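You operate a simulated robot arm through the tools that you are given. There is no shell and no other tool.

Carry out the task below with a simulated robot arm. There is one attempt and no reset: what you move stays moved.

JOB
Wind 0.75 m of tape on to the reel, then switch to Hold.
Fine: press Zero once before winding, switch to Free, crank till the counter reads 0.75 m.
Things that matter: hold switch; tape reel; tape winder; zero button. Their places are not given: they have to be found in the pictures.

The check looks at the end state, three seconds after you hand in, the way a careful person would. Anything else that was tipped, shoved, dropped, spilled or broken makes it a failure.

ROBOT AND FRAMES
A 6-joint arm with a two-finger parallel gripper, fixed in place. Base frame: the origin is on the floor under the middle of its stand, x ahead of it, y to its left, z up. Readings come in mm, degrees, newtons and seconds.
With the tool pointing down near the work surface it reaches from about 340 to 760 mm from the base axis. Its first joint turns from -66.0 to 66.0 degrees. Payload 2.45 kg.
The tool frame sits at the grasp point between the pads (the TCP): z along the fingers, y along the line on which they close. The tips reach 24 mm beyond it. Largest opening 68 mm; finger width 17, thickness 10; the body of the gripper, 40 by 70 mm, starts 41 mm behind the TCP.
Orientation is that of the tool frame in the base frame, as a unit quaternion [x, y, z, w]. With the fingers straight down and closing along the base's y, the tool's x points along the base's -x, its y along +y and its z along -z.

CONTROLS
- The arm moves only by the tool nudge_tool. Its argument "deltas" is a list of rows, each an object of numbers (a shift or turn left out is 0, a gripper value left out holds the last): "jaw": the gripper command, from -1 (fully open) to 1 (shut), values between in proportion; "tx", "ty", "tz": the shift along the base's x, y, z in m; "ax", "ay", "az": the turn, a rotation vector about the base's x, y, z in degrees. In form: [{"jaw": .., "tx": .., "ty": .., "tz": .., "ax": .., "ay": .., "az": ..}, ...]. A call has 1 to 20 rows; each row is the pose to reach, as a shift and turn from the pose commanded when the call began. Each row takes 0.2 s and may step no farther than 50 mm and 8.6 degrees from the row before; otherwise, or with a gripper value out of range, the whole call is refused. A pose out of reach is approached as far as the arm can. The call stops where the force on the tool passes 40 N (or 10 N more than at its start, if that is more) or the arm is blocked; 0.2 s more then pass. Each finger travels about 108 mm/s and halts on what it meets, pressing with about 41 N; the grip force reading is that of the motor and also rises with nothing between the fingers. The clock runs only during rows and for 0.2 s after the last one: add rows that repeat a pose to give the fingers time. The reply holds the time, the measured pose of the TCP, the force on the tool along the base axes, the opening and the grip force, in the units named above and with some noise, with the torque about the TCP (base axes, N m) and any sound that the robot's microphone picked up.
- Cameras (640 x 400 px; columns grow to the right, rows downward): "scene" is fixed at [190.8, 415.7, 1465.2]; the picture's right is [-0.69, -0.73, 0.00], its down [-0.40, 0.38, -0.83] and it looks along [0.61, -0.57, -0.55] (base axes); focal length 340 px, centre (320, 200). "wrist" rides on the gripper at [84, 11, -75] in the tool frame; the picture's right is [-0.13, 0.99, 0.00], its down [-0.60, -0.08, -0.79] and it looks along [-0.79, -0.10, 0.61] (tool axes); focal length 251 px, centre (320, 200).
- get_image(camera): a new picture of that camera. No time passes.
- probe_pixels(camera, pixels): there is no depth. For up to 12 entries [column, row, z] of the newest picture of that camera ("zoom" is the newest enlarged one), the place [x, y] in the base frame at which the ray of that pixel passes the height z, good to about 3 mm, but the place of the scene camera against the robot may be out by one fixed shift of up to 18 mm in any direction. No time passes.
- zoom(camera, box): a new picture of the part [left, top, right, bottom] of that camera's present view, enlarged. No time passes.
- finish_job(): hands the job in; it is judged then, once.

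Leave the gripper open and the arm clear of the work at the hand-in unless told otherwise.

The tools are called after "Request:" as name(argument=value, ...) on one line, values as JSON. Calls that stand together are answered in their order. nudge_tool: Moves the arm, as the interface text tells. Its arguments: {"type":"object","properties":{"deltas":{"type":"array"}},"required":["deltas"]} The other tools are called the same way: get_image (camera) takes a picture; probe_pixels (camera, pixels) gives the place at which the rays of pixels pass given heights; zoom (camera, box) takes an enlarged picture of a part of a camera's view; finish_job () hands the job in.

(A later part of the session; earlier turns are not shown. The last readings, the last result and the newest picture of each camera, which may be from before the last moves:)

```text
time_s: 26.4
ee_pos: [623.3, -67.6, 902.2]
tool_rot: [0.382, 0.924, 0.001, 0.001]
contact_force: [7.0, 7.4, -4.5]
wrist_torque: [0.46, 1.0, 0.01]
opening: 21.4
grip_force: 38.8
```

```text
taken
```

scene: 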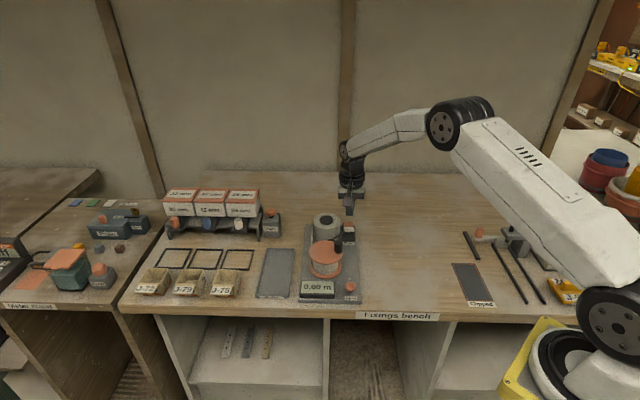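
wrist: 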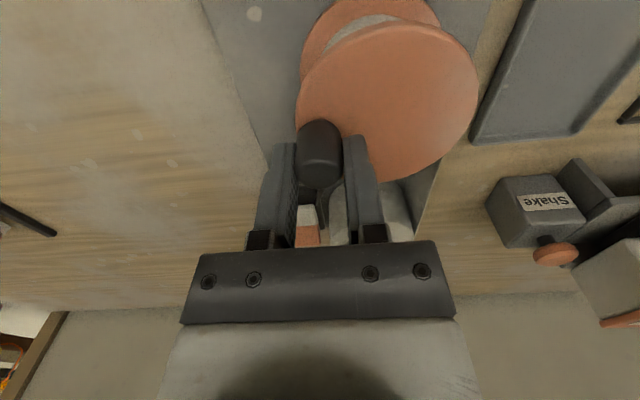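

The force reversed to about +10 N, so the knob really sits near (622.9, -68.3), and the arm is stiff (~10 N/mm). A tight grip round the circle would fight any centre error, so pushing the knob around with closed fingers is more forgiving. I'll release, rise, close the fingers, and come down behind the knob at (611.7, -43.2) for counter-clockwise pushing (tape arrives on the reel's left side coming from the rear, so counter-clockwise should wind on).

Request:
nudge_tool(deltas=[{"jaw": 0, "tx": 0.001, "ty": 0.001}, {"jaw": -1, "tx": 0.001, "ty": 0.001}, {"jaw": -1, "tx": 0.001, "ty": 0.001}, {"jaw": -1, "tx": 0.001, "ty": 0.001, "tz": 0.02}, {"jaw": -1, "tx": 0.001, "ty": 0.001, "tz": 0.045}, {"jaw": 0, "tx": -0.005, "ty": 0.014, "tz": 0.05}, {"jaw": 1, "tx": -0.0103, "ty": 0.026, "tz": 0.05}, {"jaw": 1, "tx": -0.0103, "ty": 0.026, "tz": 0.05}, {"jaw": 1, "tx": -0.0103, "ty": 0.026, "tz": 0.05}])

Request:
get_image(camera="wrist")

Request:
zoom(camera="wrist", box=[250, 0, 490, 150])

Request:
zoom(camera="scene", box=[280, 210, 390, 305])

```text
time_s: 28.4
ee_pos: [610.3, -42.6, 954.5]
tool_rot: [0.382, 0.924, 0.0, -0.001]
contact_force: [0.2, -0.2, 0.9]
wrist_torque: [-0.02, -0.03, -0.02]
opening: 0.0
grip_force: 23.6
```

```text
taken
```

wrist: 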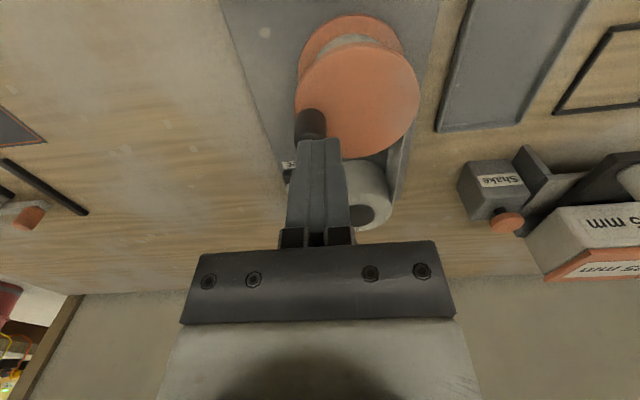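

```text
2.67 times, centred on (370, 75) of wrist
```

zoom: 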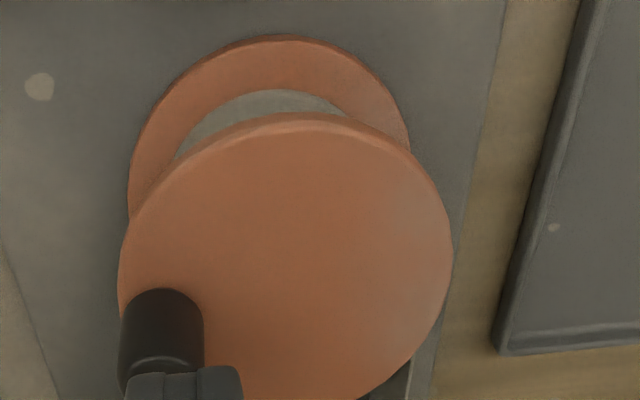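

```text
4.21 times, centred on (335, 258) of scene
```

zoom: 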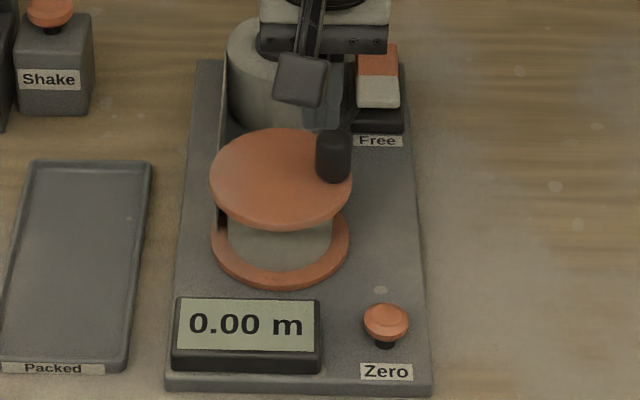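

The counter reads 0.00 m and the fingers are closed above the disc, in front of the knob. I'll descend to tip height about 876–878, with about 6 mm gap from the knob.

Request:
nudge_tool(deltas=[{"jaw": 1, "tz": -0.02}, {"tz": -0.035}, {"tz": -0.045}, {"tz": -0.051}, {"tz": -0.051}])

Request:
get_image(camera="wrist")

Request:
zoom(camera="scene", box=[280, 210, 390, 305])

```text
time_s: 29.6
ee_pos: [611.1, -43.3, 900.7]
tool_rot: [0.382, 0.924, 0.0, 0.0]
contact_force: [0.2, -0.8, -0.6]
wrist_torque: [-0.01, -0.02, -0.01]
opening: 0.0
grip_force: 23.3
```

```text
taken
```

wrist: 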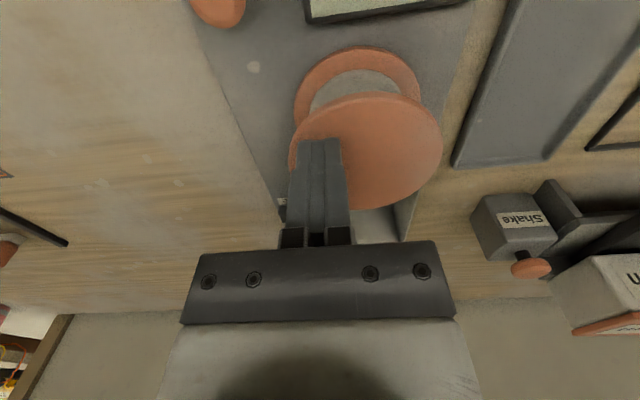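

```text
4.21 times, centred on (335, 258) of scene
```

zoom: 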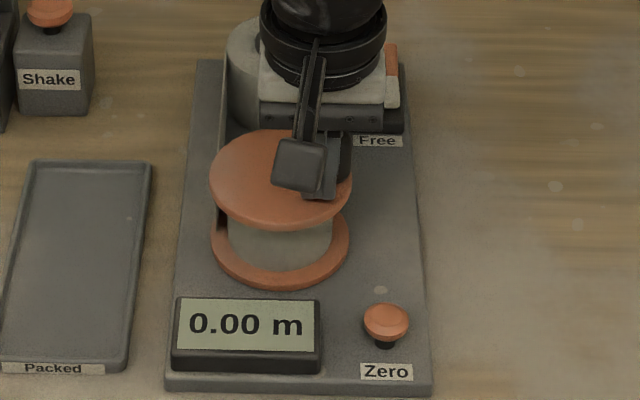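

Clear of the knob with no contact. I'll now push along the circle counter-clockwise from 180° to 216° around (645.7, -43.2), radius 34, in 6° rows, and read the force and counter.

Request:
nudge_tool(deltas=[{"tx": 0.0002, "ty": -0.0036}, {"tx": 0.0007, "ty": -0.0071}, {"tx": 0.0017, "ty": -0.0105}, {"tx": 0.0029, "ty": -0.0138}, {"tx": 0.0046, "ty": -0.017}, {"tx": 0.0065, "ty": -0.02}])

Request:
get_image(camera="wrist")

Request:
zoom(camera="scene", box=[280, 210, 390, 305])

```text
time_s: 31.0
ee_pos: [616.5, -62.9, 902.4]
tool_rot: [0.382, 0.924, -0.001, 0.0]
contact_force: [-0.4, 0.4, 0.5]
wrist_torque: [-0.01, 0.0, -0.04]
opening: 0.0
grip_force: 23.3
```

```text
taken
```

wrist: 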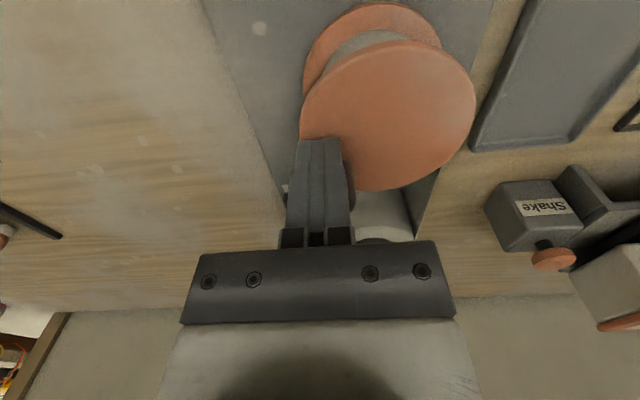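

```text
4.21 times, centred on (335, 258) of scene
```

zoom: 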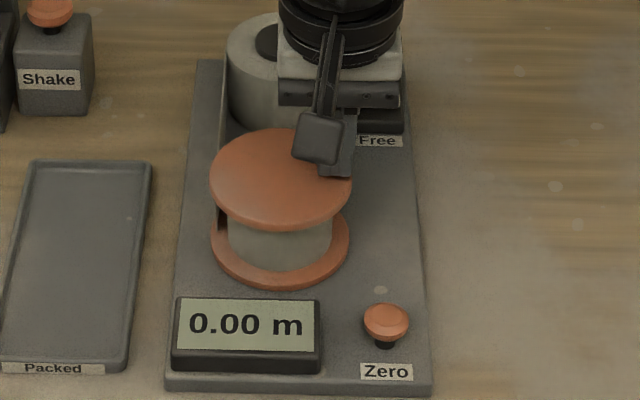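

No drag force now and the counter still shows 0.00 m; the knob is hidden. I'll zoom in to find where the knob is.

Request:
zoom(camera="scene", box=[315, 220, 375, 265])

Request:
zoom(camera="wrist", box=[270, 100, 430, 250])

```text
8.89 times, centred on (345, 242) of scene
```

zoom: 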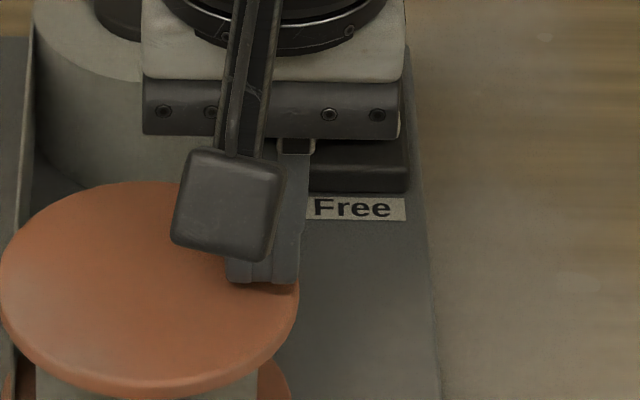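

```text
2.67 times, centred on (350, 175) of wrist
```

zoom: 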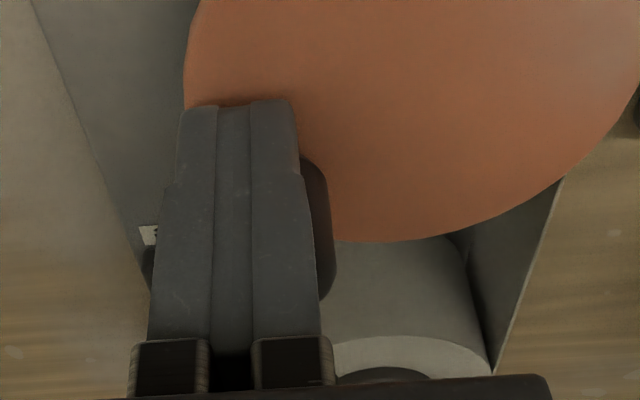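

The knob's edge shows just beyond the fingers at zoom (325, 230), so it is being pushed. The rotation so far is small; I'll continue to 264° and check the counter.

Request:
nudge_tool(deltas=[{"tx": 0.0023, "ty": -0.0028}, {"tx": 0.0048, "ty": -0.0053}, {"tx": 0.0075, "ty": -0.0076}, {"tx": 0.0105, "ty": -0.0095}, {"tx": 0.0137, "ty": -0.0111}, {"tx": 0.017, "ty": -0.0123}, {"tx": 0.0204, "ty": -0.0132}, {"tx": 0.0239, "ty": -0.0138}])

Request:
get_image(camera="wrist")

Request:
zoom(camera="scene", box=[280, 210, 390, 305])

```text
time_s: 32.8
ee_pos: [642.1, -74.8, 901.4]
tool_rot: [0.383, 0.924, -0.001, 0.001]
contact_force: [-0.9, 0.3, 0.4]
wrist_torque: [-0.01, 0.01, -0.01]
opening: 0.2
grip_force: 23.5
```

```text
taken
```

wrist: 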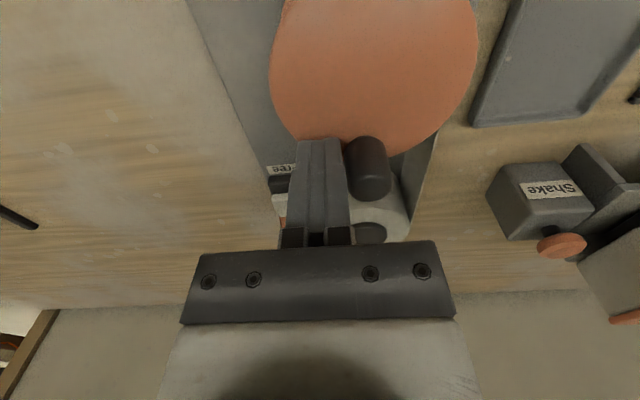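

```text
4.21 times, centred on (335, 258) of scene
```

zoom: 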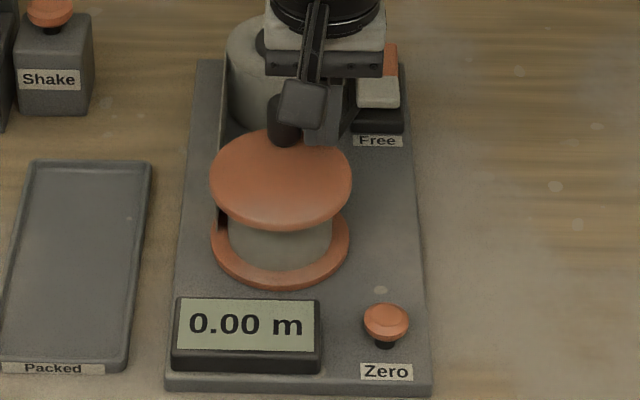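

The knob has gone about 80° counter-clockwise (right → rear), but the counter still shows 0.00 m with practically no drag. I'll look more closely at the tape path on the left side of the reel.

Request:
zoom(camera="scene", box=[310, 210, 370, 285])

Request:
zoom(camera="scene", box=[300, 215, 350, 270])

Request:
zoom(camera="wrist", box=[330, 80, 480, 250])

```text
5.33 times, centred on (340, 248) of scene
```

zoom: 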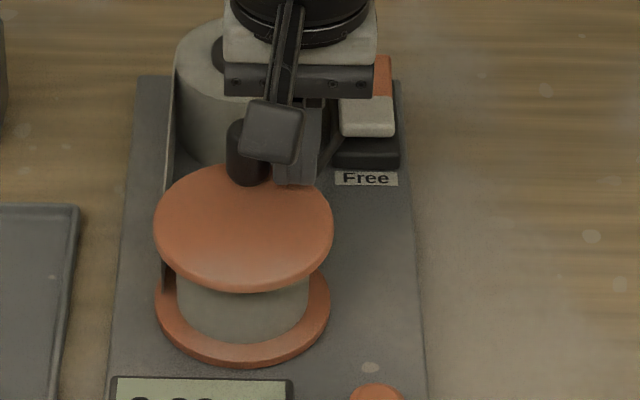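

```text
7.27 times, centred on (325, 242) of scene
```

zoom: 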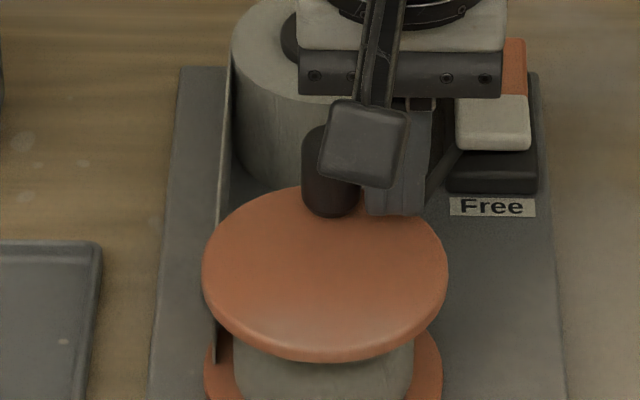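

```text
2.35 times, centred on (405, 165) of wrist
```

zoom: 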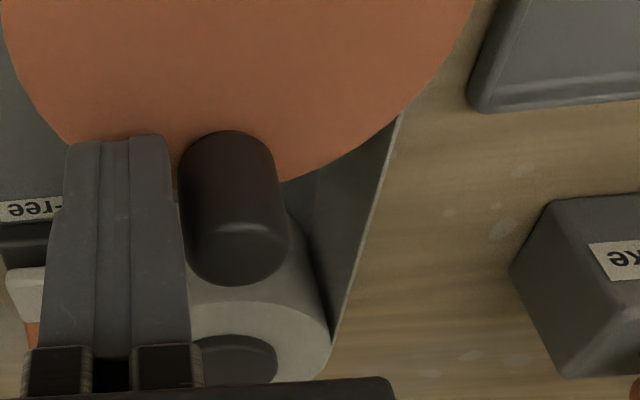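

The tape runs straight from the supply roll's left side to the reel's left side, so counter-clockwise should wind it on. I'll push on another 120° counter-clockwise and see whether the counter changes.

Request:
nudge_tool(deltas=[{"tx": 0.0071, "ty": 0.0}, {"tx": 0.0141, "ty": 0.0015}, {"tx": 0.0206, "ty": 0.0044}, {"tx": 0.0263, "ty": 0.0086}, {"tx": 0.0311, "ty": 0.0138}, {"tx": 0.0346, "ty": 0.02}, {"tx": 0.0368, "ty": 0.0267}, {"tx": 0.0376, "ty": 0.0338}, {"tx": 0.0368, "ty": 0.0409}, {"tx": 0.0346, "ty": 0.0476}])

Request:
get_image(camera="wrist")

Request:
zoom(camera="scene", box=[280, 210, 390, 305])

```text
time_s: 35.0
ee_pos: [676.5, -29.6, 901.5]
tool_rot: [0.382, 0.924, -0.001, 0.001]
contact_force: [0.8, 0.1, -0.1]
wrist_torque: [0.04, 0.02, 0.0]
opening: 0.2
grip_force: 23.5
```

```text
taken
```

wrist: 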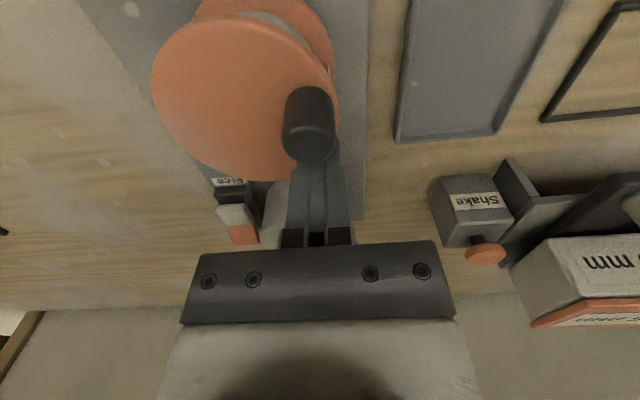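

```text
4.21 times, centred on (335, 258) of scene
```

zoom: 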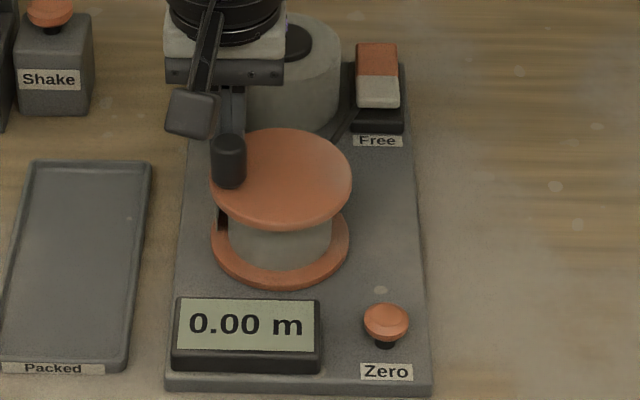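

Half a turn counter-clockwise and the counter still reads 0.00 m, so that direction doesn't count up. I'll try clockwise. First I probe the knob top (wrist 309, 145) to know where it stands.

Request:
probe_pixels(camera="wrist", pixels=[[310, 148, 896], [310, 105, 870]])

```text
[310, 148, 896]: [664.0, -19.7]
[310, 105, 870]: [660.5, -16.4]
```

The knob is at about (662.5, -17). I'll lift over it, come down on its other side at (633, -11.7), ready to push clockwise.

Request:
nudge_tool(deltas=[{"tz": 0.025}, {"tz": 0.045}, {"tx": -0.02, "ty": 0.008, "tz": 0.045}, {"tx": -0.0437, "ty": 0.0177, "tz": 0.045}, {"tx": -0.0437, "ty": 0.0177, "tz": 0.045}, {"tx": -0.0437, "ty": 0.0177, "tz": 0.02}, {"tx": -0.0437, "ty": 0.0177, "tz": 0.0}, {"tx": -0.0437, "ty": 0.0177, "tz": 0.0}])

Request:
get_image(camera="wrist")

Request:
zoom(camera="scene", box=[280, 210, 390, 305])

```text
time_s: 36.8
ee_pos: [633.2, -12.2, 901.7]
tool_rot: [0.383, 0.924, 0.0, 0.001]
contact_force: [0.1, 0.1, 0.7]
wrist_torque: [0.0, 0.0, -0.03]
opening: 0.2
grip_force: 24.0
```

```text
taken
```

wrist: 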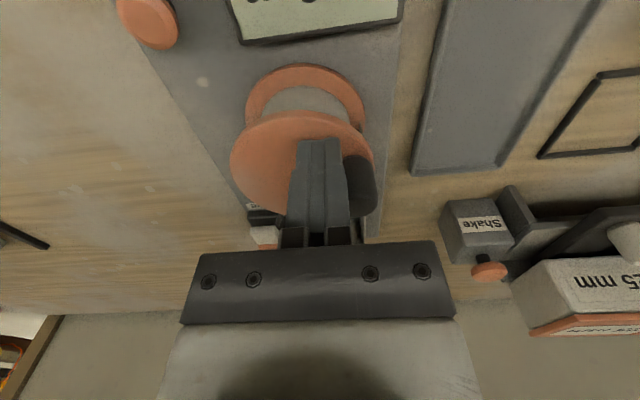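

```text
4.21 times, centred on (335, 258) of scene
```

zoom: 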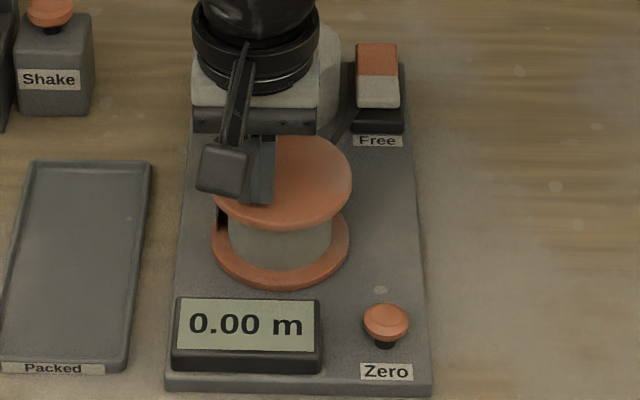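

Positioned in front of the knob with no contact. I'll push clockwise about 85° along the same circle and check the counter.

Request:
nudge_tool(deltas=[{"tx": 0.0068, "ty": 0.002}, {"tx": 0.0139, "ty": 0.0025}, {"tx": 0.021, "ty": 0.0015}, {"tx": 0.0276, "ty": -0.001}, {"tx": 0.0337, "ty": -0.0047}, {"tx": 0.0388, "ty": -0.0097}, {"tx": 0.0428, "ty": -0.0156}, {"tx": 0.0454, "ty": -0.0222}, {"tx": 0.0467, "ty": -0.0292}])

Request:
zoom(camera="scene", box=[280, 210, 390, 305])

```text
time_s: 38.8
ee_pos: [680.6, -39.7, 901.7]
tool_rot: [0.382, 0.924, -0.001, 0.001]
contact_force: [-0.2, -0.6, 0.6]
wrist_torque: [-0.05, 0.03, 0.01]
opening: 0.2
grip_force: 23.5
```

```text
4.21 times, centred on (335, 258) of scene
```

zoom: 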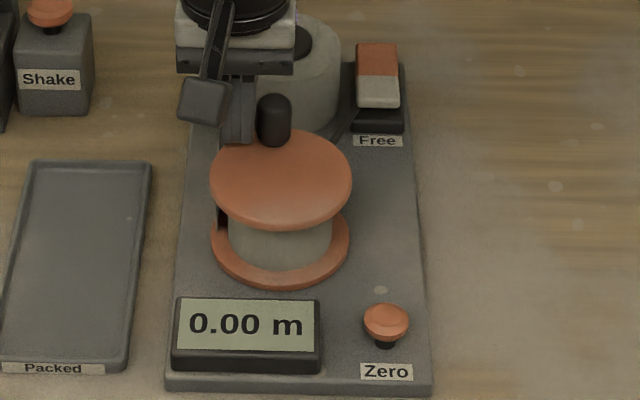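

The knob went back clockwise about 90° (now at the rear, zoom (273, 115)); the counter is still 0.00 m, but net I'm still counter-clockwise of the start. I'll continue clockwise past the starting angle and check.

Request:
nudge_tool(deltas=[{"tx": -0.0003, "ty": -0.0071}, {"tx": -0.002, "ty": -0.014}, {"tx": -0.0051, "ty": -0.0204}, {"tx": -0.0095, "ty": -0.026}, {"tx": -0.0149, "ty": -0.0306}, {"tx": -0.0212, "ty": -0.0339}, {"tx": -0.028, "ty": -0.0359}, {"tx": -0.0351, "ty": -0.0364}, {"tx": -0.0421, "ty": -0.0354}, {"tx": -0.0488, "ty": -0.0329}, {"tx": -0.0549, "ty": -0.0292}])

Request:
get_image(camera="wrist")

Request:
zoom(camera="scene", box=[280, 210, 390, 305])

```text
time_s: 41.2
ee_pos: [623.2, -71.0, 902.1]
tool_rot: [0.383, 0.924, 0.0, 0.0]
contact_force: [0.6, -0.2, 0.3]
wrist_torque: [0.01, 0.01, 0.01]
opening: 0.2
grip_force: 23.6
```

```text
taken
```

wrist: 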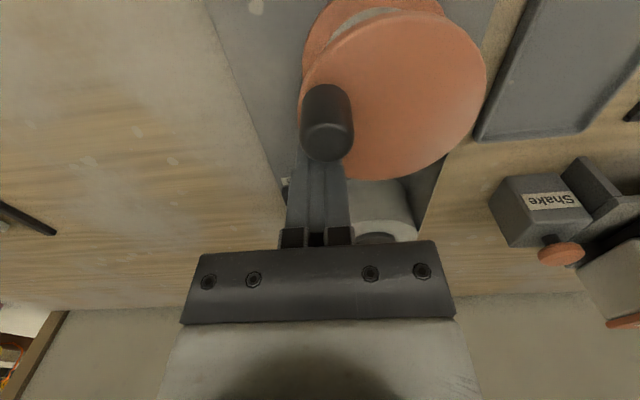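

```text
4.21 times, centred on (335, 258) of scene
```

zoom: 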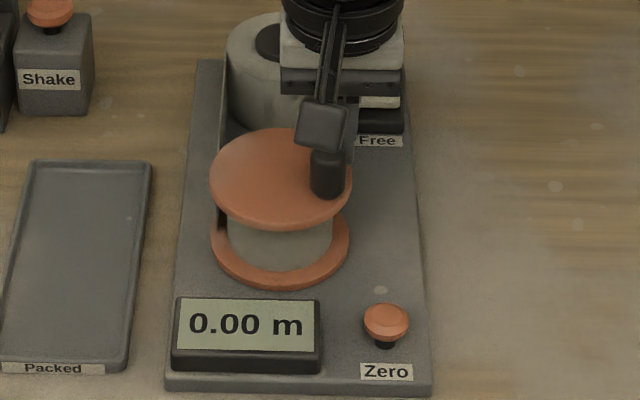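

The knob is now slightly past its original angle clockwise; the counter still shows 0.00 m. I'll go on clockwise another 108° to see whether it counts.

Request:
nudge_tool(deltas=[{"tx": -0.0051, "ty": 0.0049}, {"tx": -0.0091, "ty": 0.0108}, {"tx": -0.0118, "ty": 0.0174}, {"tx": -0.013, "ty": 0.0244}, {"tx": -0.0127, "ty": 0.0315}, {"tx": -0.011, "ty": 0.0384}, {"tx": -0.0079, "ty": 0.0448}, {"tx": -0.0035, "ty": 0.0504}, {"tx": 0.0019, "ty": 0.055}])

Request:
get_image(camera="wrist")

Request:
zoom(camera="scene", box=[280, 210, 390, 305])

```text
time_s: 43.2
ee_pos: [625.7, -14.2, 900.5]
tool_rot: [0.383, 0.924, 0.0, -0.001]
contact_force: [1.3, -0.4, 1.0]
wrist_torque: [-0.01, 0.0, -0.02]
opening: 0.2
grip_force: 23.1
```

```text
taken
```

wrist: 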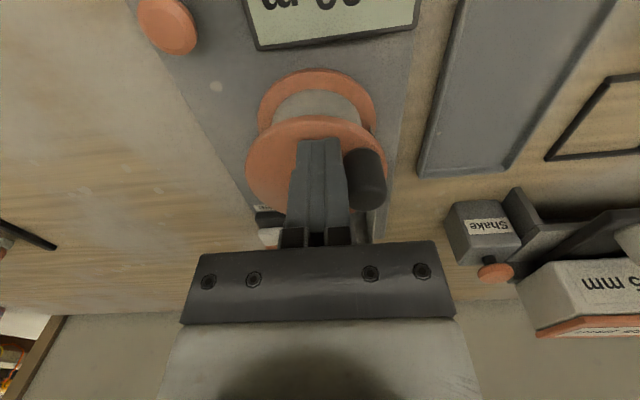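

```text
4.21 times, centred on (335, 258) of scene
```

zoom: 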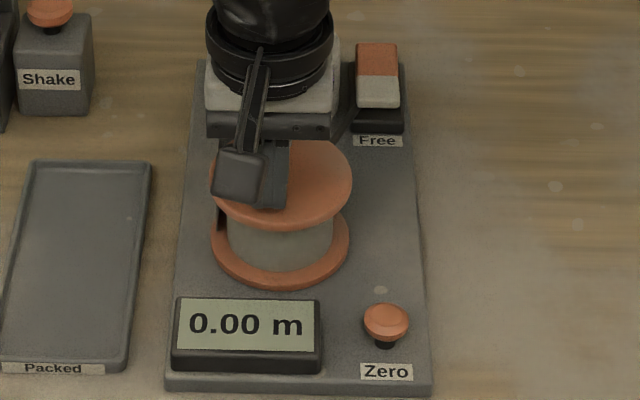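

In both directions up to half a turn has shown 0.00 m, and the reel coasts easily. Before going on, I'll check the switch and button closely to see that Free is really engaged and Zero isn't stuck.

Request:
zoom(camera="scene", box=[330, 210, 375, 245])

Request:
zoom(camera="scene", box=[300, 265, 370, 310])

Request:
zoom(camera="wrist", box=[200, 40, 440, 250])

Request:
probe_pixels(camera="wrist", pixels=[[369, 193, 896], [363, 160, 870]])

```text
11.43 times, centred on (352, 228) of scene
```

zoom: 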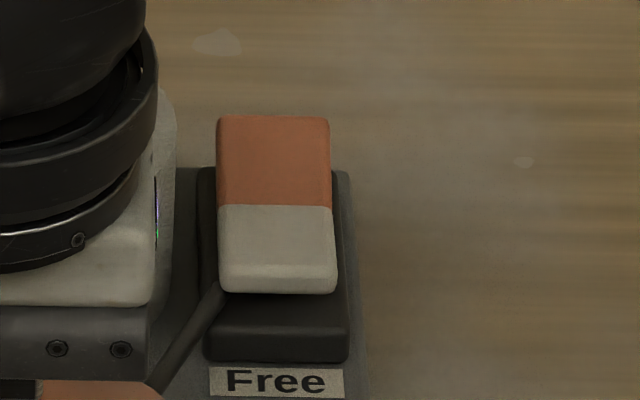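

```text
8.89 times, centred on (335, 288) of scene
```

zoom: 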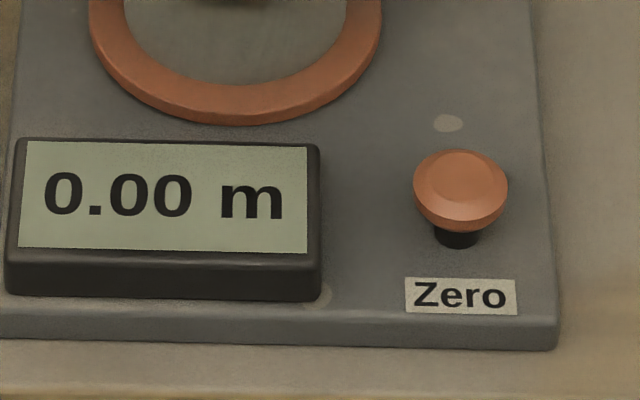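

```text
1.90 times, centred on (320, 145) of wrist
```

zoom: 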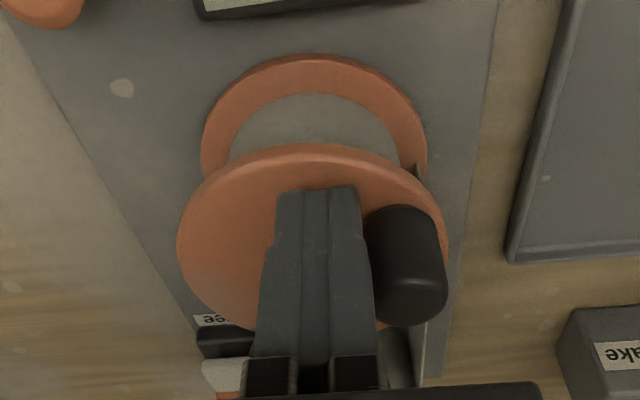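

```text
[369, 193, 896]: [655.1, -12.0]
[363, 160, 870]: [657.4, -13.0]
```

The switch looks fully in Free (white flat, orange raised), and the Zero button is up. Up to now neither direction has made a full turn, so the counter may register per turn. The tape path says counter-clockwise winds, so I'll go to the clockwise side of the knob (at ~(656,-12)) and crank counter-clockwise for more than a full turn, checking as I go.

Request:
nudge_tool(deltas=[{"tz": 0.025}, {"tz": 0.045}, {"tx": 0.025, "ty": -0.008, "tz": 0.045}, {"tx": 0.0509, "ty": -0.0165, "tz": 0.045}, {"tx": 0.0509, "ty": -0.0165, "tz": 0.045}, {"tx": 0.0509, "ty": -0.0165, "tz": 0.02}, {"tx": 0.0509, "ty": -0.0165, "tz": 0.0}, {"tx": 0.0509, "ty": -0.0165, "tz": 0.0}])

Request:
get_image(camera="wrist")

Request:
zoom(camera="scene", box=[280, 210, 390, 305])

```text
time_s: 45.0
ee_pos: [675.6, -32.1, 900.4]
tool_rot: [0.383, 0.924, -0.001, 0.001]
contact_force: [0.0, 0.7, 0.2]
wrist_torque: [0.02, 0.01, 0.02]
opening: 0.0
grip_force: 23.7
```

```text
taken
```

wrist: 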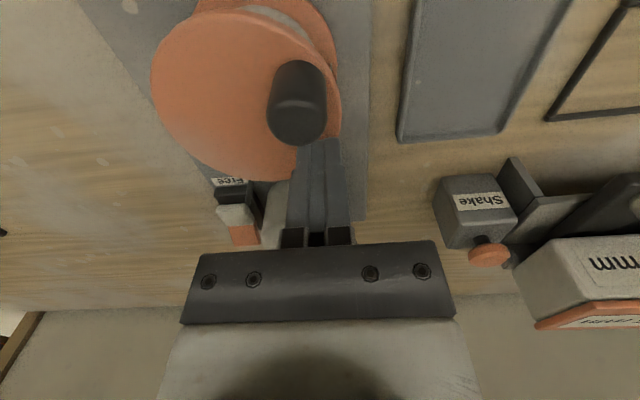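

```text
4.21 times, centred on (335, 258) of scene
```

zoom: 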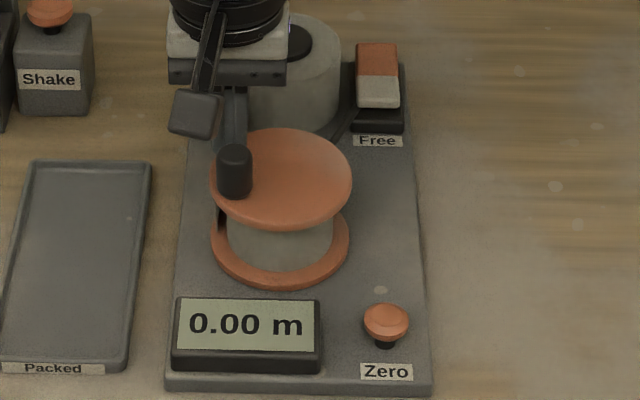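

Positioned behind the knob with no contact. Now a 300° counter-clockwise push in 15° rows.

Request:
nudge_tool(deltas=[{"tx": -0.0041, "ty": 0.0079}, {"tx": -0.0101, "ty": 0.0144}, {"tx": -0.0176, "ty": 0.0192}, {"tx": -0.0261, "ty": 0.0219}, {"tx": -0.0349, "ty": 0.0222}, {"tx": -0.0436, "ty": 0.0203}, {"tx": -0.0515, "ty": 0.0162}, {"tx": -0.058, "ty": 0.0102}, {"tx": -0.0628, "ty": 0.0027}, {"tx": -0.0654, "ty": -0.0057}, {"tx": -0.0658, "ty": -0.0146}, {"tx": -0.0639, "ty": -0.0233}, {"tx": -0.0598, "ty": -0.0311}, {"tx": -0.0538, "ty": -0.0377}, {"tx": -0.0463, "ty": -0.0424}, {"tx": -0.0379, "ty": -0.0451}, {"tx": -0.029, "ty": -0.0455}, {"tx": -0.0203, "ty": -0.0436}, {"tx": -0.0125, "ty": -0.0395}, {"tx": -0.0059, "ty": -0.0335}])

Request:
get_image(camera="wrist")

Request:
zoom(camera="scene", box=[280, 210, 390, 305])

```text
time_s: 49.2
ee_pos: [670.4, -63.8, 902.0]
tool_rot: [0.383, 0.924, 0.0, 0.0]
contact_force: [-0.1, -0.2, 1.2]
wrist_torque: [-0.02, 0.0, -0.02]
opening: 0.3
grip_force: 23.6
```

```text
taken
```

wrist: 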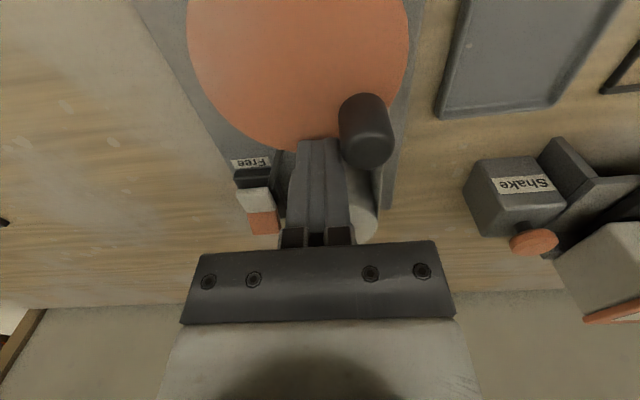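

```text
4.21 times, centred on (335, 258) of scene
```

zoom: 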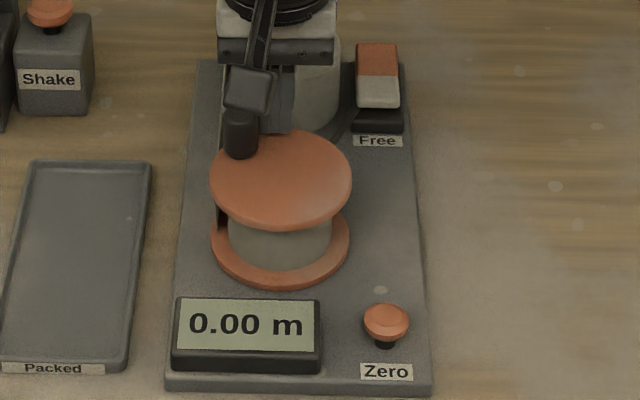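

Still 0.00 m after a net ~130° counter-clockwise from the start. I'll keep going another 300° counter-clockwise so the net is well over one turn.

Request:
nudge_tool(deltas=[{"tx": 0.0048, "ty": 0.0075}, {"tx": 0.0074, "ty": 0.016}, {"tx": 0.0078, "ty": 0.0248}, {"tx": 0.0059, "ty": 0.0335}, {"tx": 0.0018, "ty": 0.0414}, {"tx": -0.0042, "ty": 0.0479}, {"tx": -0.0117, "ty": 0.0527}, {"tx": -0.0201, "ty": 0.0553}, {"tx": -0.029, "ty": 0.0557}, {"tx": -0.0377, "ty": 0.0538}, {"tx": -0.0456, "ty": 0.0497}, {"tx": -0.0521, "ty": 0.0437}, {"tx": -0.0569, "ty": 0.0362}, {"tx": -0.0595, "ty": 0.0278}, {"tx": -0.0599, "ty": 0.0189}, {"tx": -0.058, "ty": 0.0102}, {"tx": -0.0539, "ty": 0.0024}, {"tx": -0.0479, "ty": -0.0042}, {"tx": -0.0404, "ty": -0.009}, {"tx": -0.032, "ty": -0.0116}])

Request:
zoom(camera="scene", box=[280, 210, 390, 305])

```text
time_s: 53.4
ee_pos: [638.4, -75.6, 902.6]
tool_rot: [0.383, 0.924, 0.0, 0.001]
contact_force: [0.1, -0.6, 0.7]
wrist_torque: [0.02, -0.01, -0.01]
opening: 0.0
grip_force: 24.0
```

```text
4.21 times, centred on (335, 258) of scene
```

zoom: 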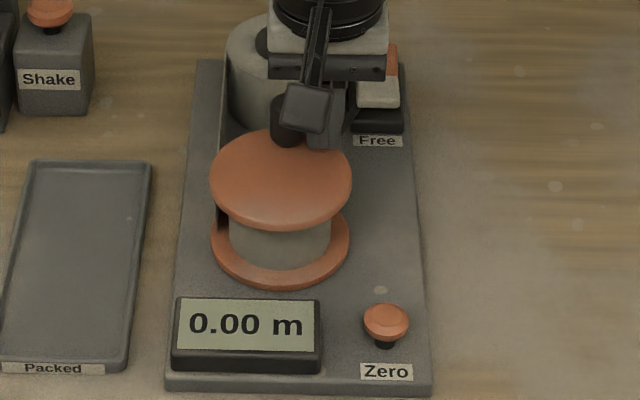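

Over one net turn counter-clockwise and still 0.00 m; the hub seems slightly thinner, so counter-clockwise may be unwinding. I'll lift clear and look at the reel, tape and brake arm closely before going on.

Request:
nudge_tool(deltas=[{"tz": 0.04}, {"tz": 0.08}, {"tx": -0.03, "ty": 0.025, "tz": 0.1}, {"tx": -0.06, "ty": 0.05, "tz": 0.11}, {"tx": -0.08, "ty": 0.075, "tz": 0.11}, {"tx": -0.08, "ty": 0.075, "tz": 0.11}])

Request:
get_image(camera="wrist")

Request:
zoom(camera="scene", box=[310, 210, 365, 275])

Request:
zoom(camera="wrist", box=[270, 20, 430, 150])

```text
time_s: 54.8
ee_pos: [558.5, 0.0, 1010.9]
tool_rot: [0.383, 0.924, 0.0, 0.001]
contact_force: [-0.6, 0.0, -1.3]
wrist_torque: [0.0, 0.0, 0.01]
opening: 0.0
grip_force: 23.6
```

```text
taken
```

wrist: 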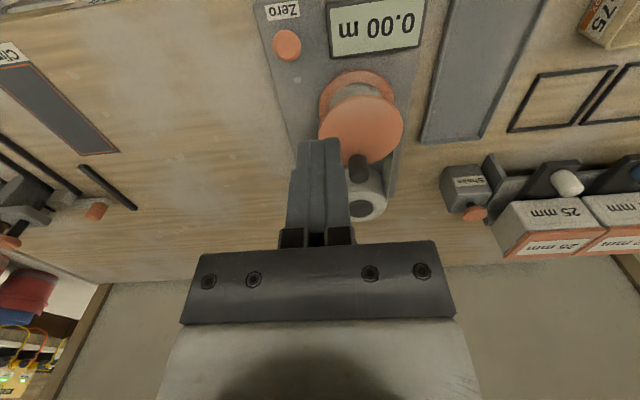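

```text
6.15 times, centred on (338, 242) of scene
```

zoom: 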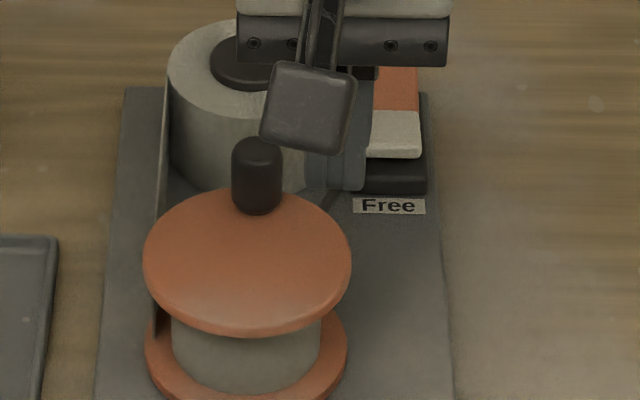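

```text
3.08 times, centred on (350, 85) of wrist
```

zoom: 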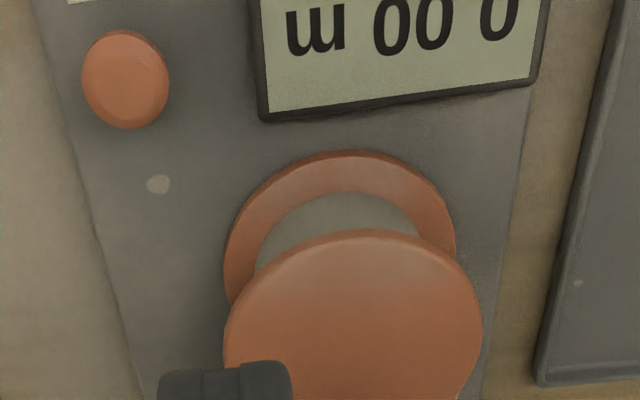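

The tool hides the brake arm. I'll back off further so that both cameras see the reel and switch freely.

Request:
nudge_tool(deltas=[{"tx": -0.02, "ty": 0.02, "tz": 0.03}, {"tx": -0.04, "ty": 0.04, "tz": 0.06}, {"tx": -0.055, "ty": 0.06, "tz": 0.09}, {"tx": -0.055, "ty": 0.06, "tz": 0.09}])

Request:
get_image(camera="wrist")

Request:
zoom(camera="wrist", box=[280, 70, 440, 200])

Request:
zoom(camera="scene", box=[305, 205, 370, 300])

Request:
zoom(camera="scene", box=[310, 205, 365, 270])

```text
time_s: 55.8
ee_pos: [504.8, 60.6, 1099.6]
tool_rot: [0.383, 0.924, 0.0, 0.001]
contact_force: [-0.1, 0.2, 0.0]
wrist_torque: [0.0, -0.04, 0.01]
opening: 0.0
grip_force: 23.1
```

```text
taken
```

wrist: 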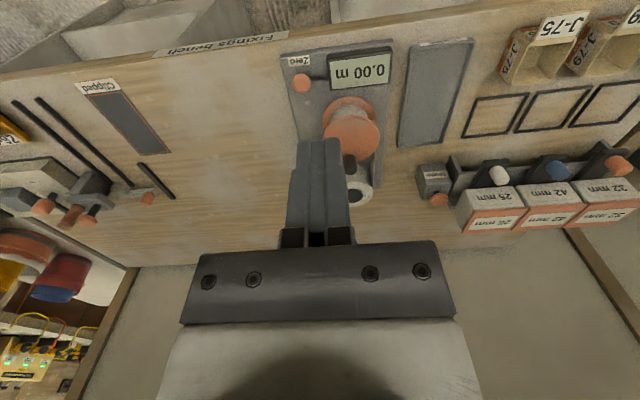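

```text
3.08 times, centred on (360, 135) of wrist
```

zoom: 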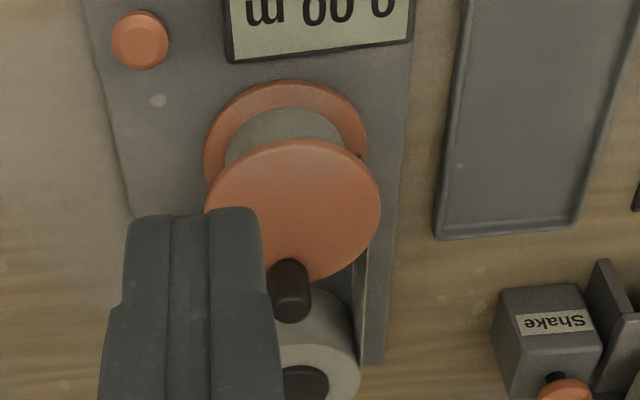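

```text
4.21 times, centred on (338, 252) of scene
```

zoom: 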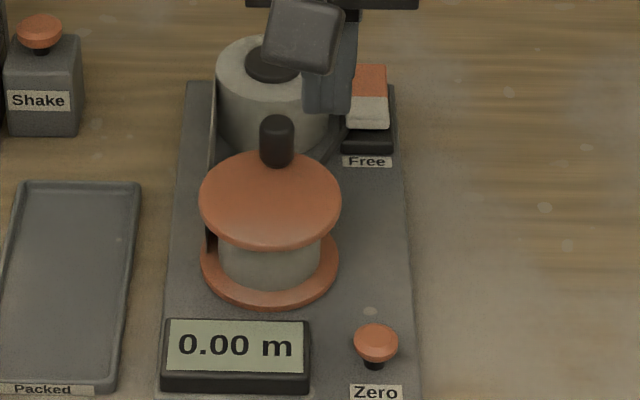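

```text
6.15 times, centred on (338, 238) of scene
```

zoom: 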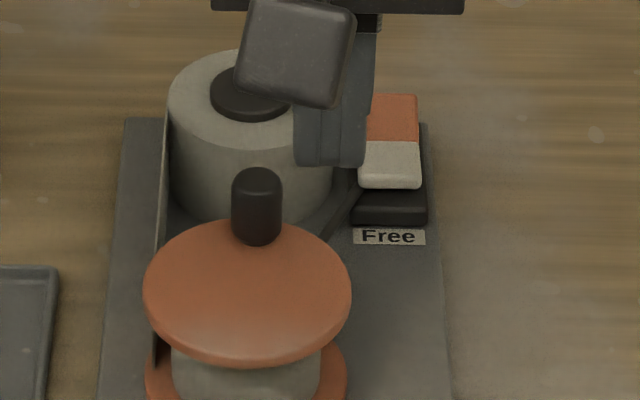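

The gripper still blocks the arm of the brake. I'll move it about 150 mm to the scene's right.

Request:
nudge_tool(deltas=[{"tx": -0.03, "ty": -0.03}, {"tx": -0.06, "ty": -0.06}, {"tx": -0.09, "ty": -0.09}, {"tx": -0.105, "ty": -0.11}, {"tx": -0.105, "ty": -0.11}])

Request:
zoom(camera="scene", box=[310, 205, 370, 255])

Request:
zoom(camera="scene", box=[300, 235, 360, 285])

Request:
get_image(camera="wrist")

```text
time_s: 57.0
ee_pos: [398.5, -52.1, 1101.2]
tool_rot: [0.383, 0.924, 0.001, 0.001]
contact_force: [0.0, 0.8, -0.1]
wrist_torque: [0.0, 0.0, 0.0]
opening: 0.0
grip_force: 23.6
```

```text
8.00 times, centred on (340, 230) of scene
```

zoom: 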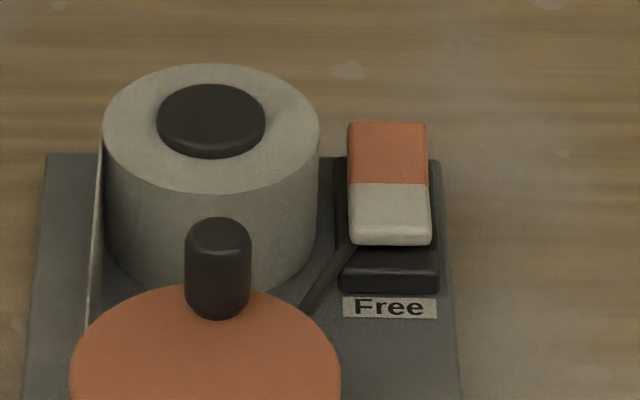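

```text
8.00 times, centred on (330, 260) of scene
```

zoom: 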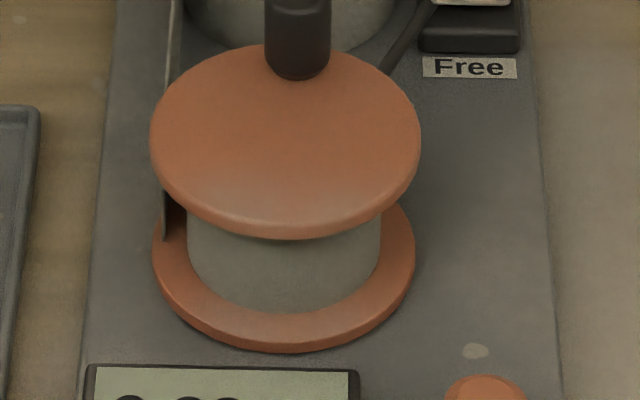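

```text
taken
```

wrist: 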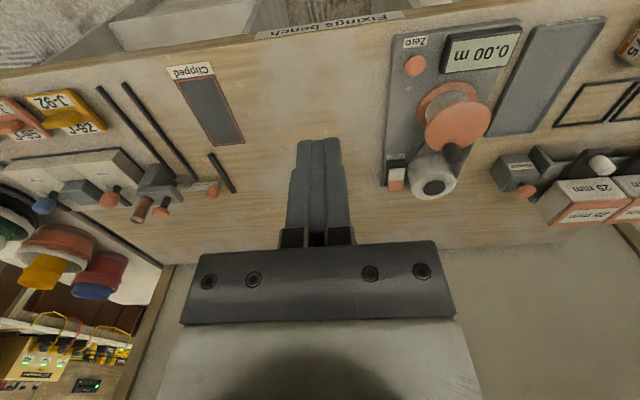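

The gripper is out of the way. The brake arm now runs from the rocker and disappears under the disc. I'll zoom with the wrist camera on the winder for the arm and pad.

Request:
zoom(camera="wrist", box=[375, 70, 505, 205])

Request:
zoom(camera="wrist", box=[375, 110, 475, 200])

```text
2.96 times, centred on (440, 138) of wrist
```

zoom: 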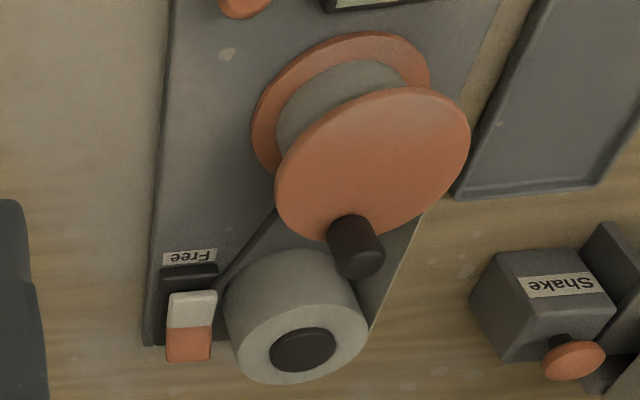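

```text
4.44 times, centred on (425, 155) of wrist
```

zoom: 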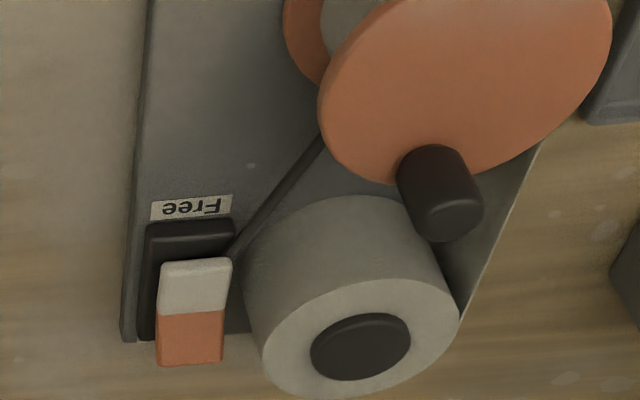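

In the starting state the pad sat right at the upper flange's rim (brake on); now the arm is lowered under the disc, so Free seems to be real. I'll probe the knob's present place to judge how far it coasted after the last push (the pusher stopped at 260°).

Request:
probe_pixels(camera="zoom", pixels=[[453, 216, 896], [438, 172, 870], [465, 100, 868]])

```text
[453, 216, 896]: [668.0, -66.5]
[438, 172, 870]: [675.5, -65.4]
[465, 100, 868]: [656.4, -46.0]
```

The knob is at about 318° (coasted ~20°), so the reel is truly free. The hub also looks slightly thinner than at the start, which suggests counter-clockwise unwinds. I'll go back and crank clockwise for well over two turns. First I come down on the counter-clockwise side of the knob at (678.7, -35.0).

Request:
nudge_tool(deltas=[{"jaw": 1, "tx": 0.035, "ty": 0.002, "tz": -0.01}, {"tx": 0.07, "ty": 0.004, "tz": -0.02}, {"tx": 0.105, "ty": 0.006, "tz": -0.04}, {"tx": 0.14, "ty": 0.008, "tz": -0.06}, {"tx": 0.175, "ty": 0.01, "tz": -0.08}, {"tx": 0.21, "ty": 0.0125, "tz": -0.105}, {"tx": 0.245, "ty": 0.015, "tz": -0.125}, {"tx": 0.279, "ty": 0.0167, "tz": -0.14}, {"tx": 0.279, "ty": 0.0167, "tz": -0.15}])

Request:
get_image(camera="wrist")

Request:
zoom(camera="scene", box=[280, 210, 390, 305])

```text
time_s: 59.0
ee_pos: [679.0, -33.8, 952.4]
tool_rot: [0.383, 0.924, 0.0, 0.0]
contact_force: [-0.1, -0.5, 0.5]
wrist_torque: [0.03, 0.02, -0.01]
opening: 0.0
grip_force: 24.0
```

```text
taken
```

wrist: 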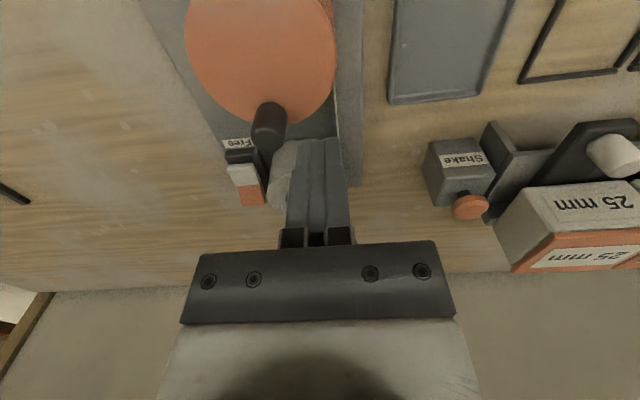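

```text
4.21 times, centred on (335, 258) of scene
```

zoom: 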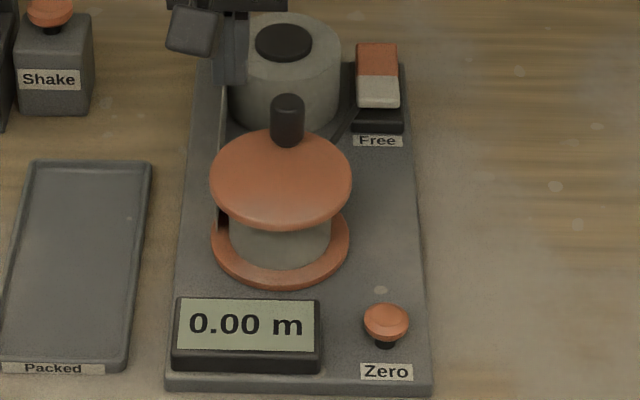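

The knob stands at the rear (zoom 287, 120), clear of the fingers. I'll descend to pushing height.

Request:
nudge_tool(deltas=[{"tz": -0.025}, {"tz": -0.042}, {"tz": -0.05}, {"tz": -0.05}])

```text
time_s: 60.0
ee_pos: [678.8, -32.9, 901.4]
tool_rot: [0.382, 0.924, 0.001, 0.001]
contact_force: [0.0, -0.1, -0.6]
wrist_torque: [-0.01, -0.01, 0.01]
opening: 0.2
grip_force: 23.6
```

Now a 300° clockwise push in 15° rows.

Request:
nudge_tool(deltas=[{"tx": 0.001, "ty": -0.0088}, {"tx": -0.0003, "ty": -0.0176}, {"tx": -0.0039, "ty": -0.0257}, {"tx": -0.0094, "ty": -0.0327}, {"tx": -0.0165, "ty": -0.038}, {"tx": -0.0248, "ty": -0.0412}, {"tx": -0.0336, "ty": -0.0422}, {"tx": -0.0424, "ty": -0.0409}, {"tx": -0.0505, "ty": -0.0374}, {"tx": -0.0575, "ty": -0.0318}, {"tx": -0.0627, "ty": -0.0247}, {"tx": -0.066, "ty": -0.0165}, {"tx": -0.067, "ty": -0.0076}, {"tx": -0.0657, "ty": 0.0012}, {"tx": -0.0621, "ty": 0.0093}, {"tx": -0.0566, "ty": 0.0162}, {"tx": -0.0495, "ty": 0.0215}, {"tx": -0.0412, "ty": 0.0248}, {"tx": -0.0324, "ty": 0.0258}, {"tx": -0.0236, "ty": 0.0245}])

Request:
zoom(camera="scene", box=[280, 210, 390, 305])

```text
time_s: 64.2
ee_pos: [655.5, -10.9, 902.1]
tool_rot: [0.383, 0.924, 0.0, 0.002]
contact_force: [-0.1, 0.7, -0.1]
wrist_torque: [-0.02, 0.0, 0.02]
opening: 0.0
grip_force: 24.0
```

```text
4.21 times, centred on (335, 258) of scene
```

zoom: 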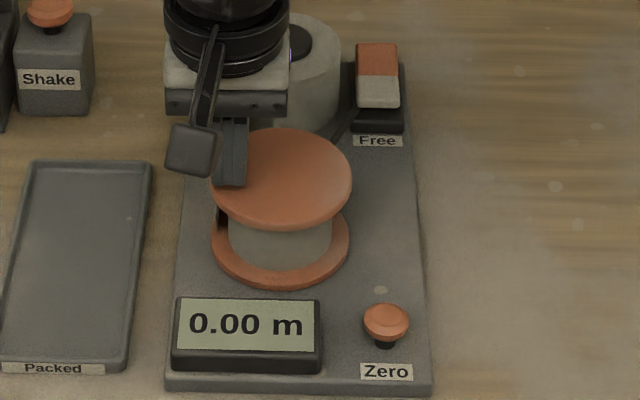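

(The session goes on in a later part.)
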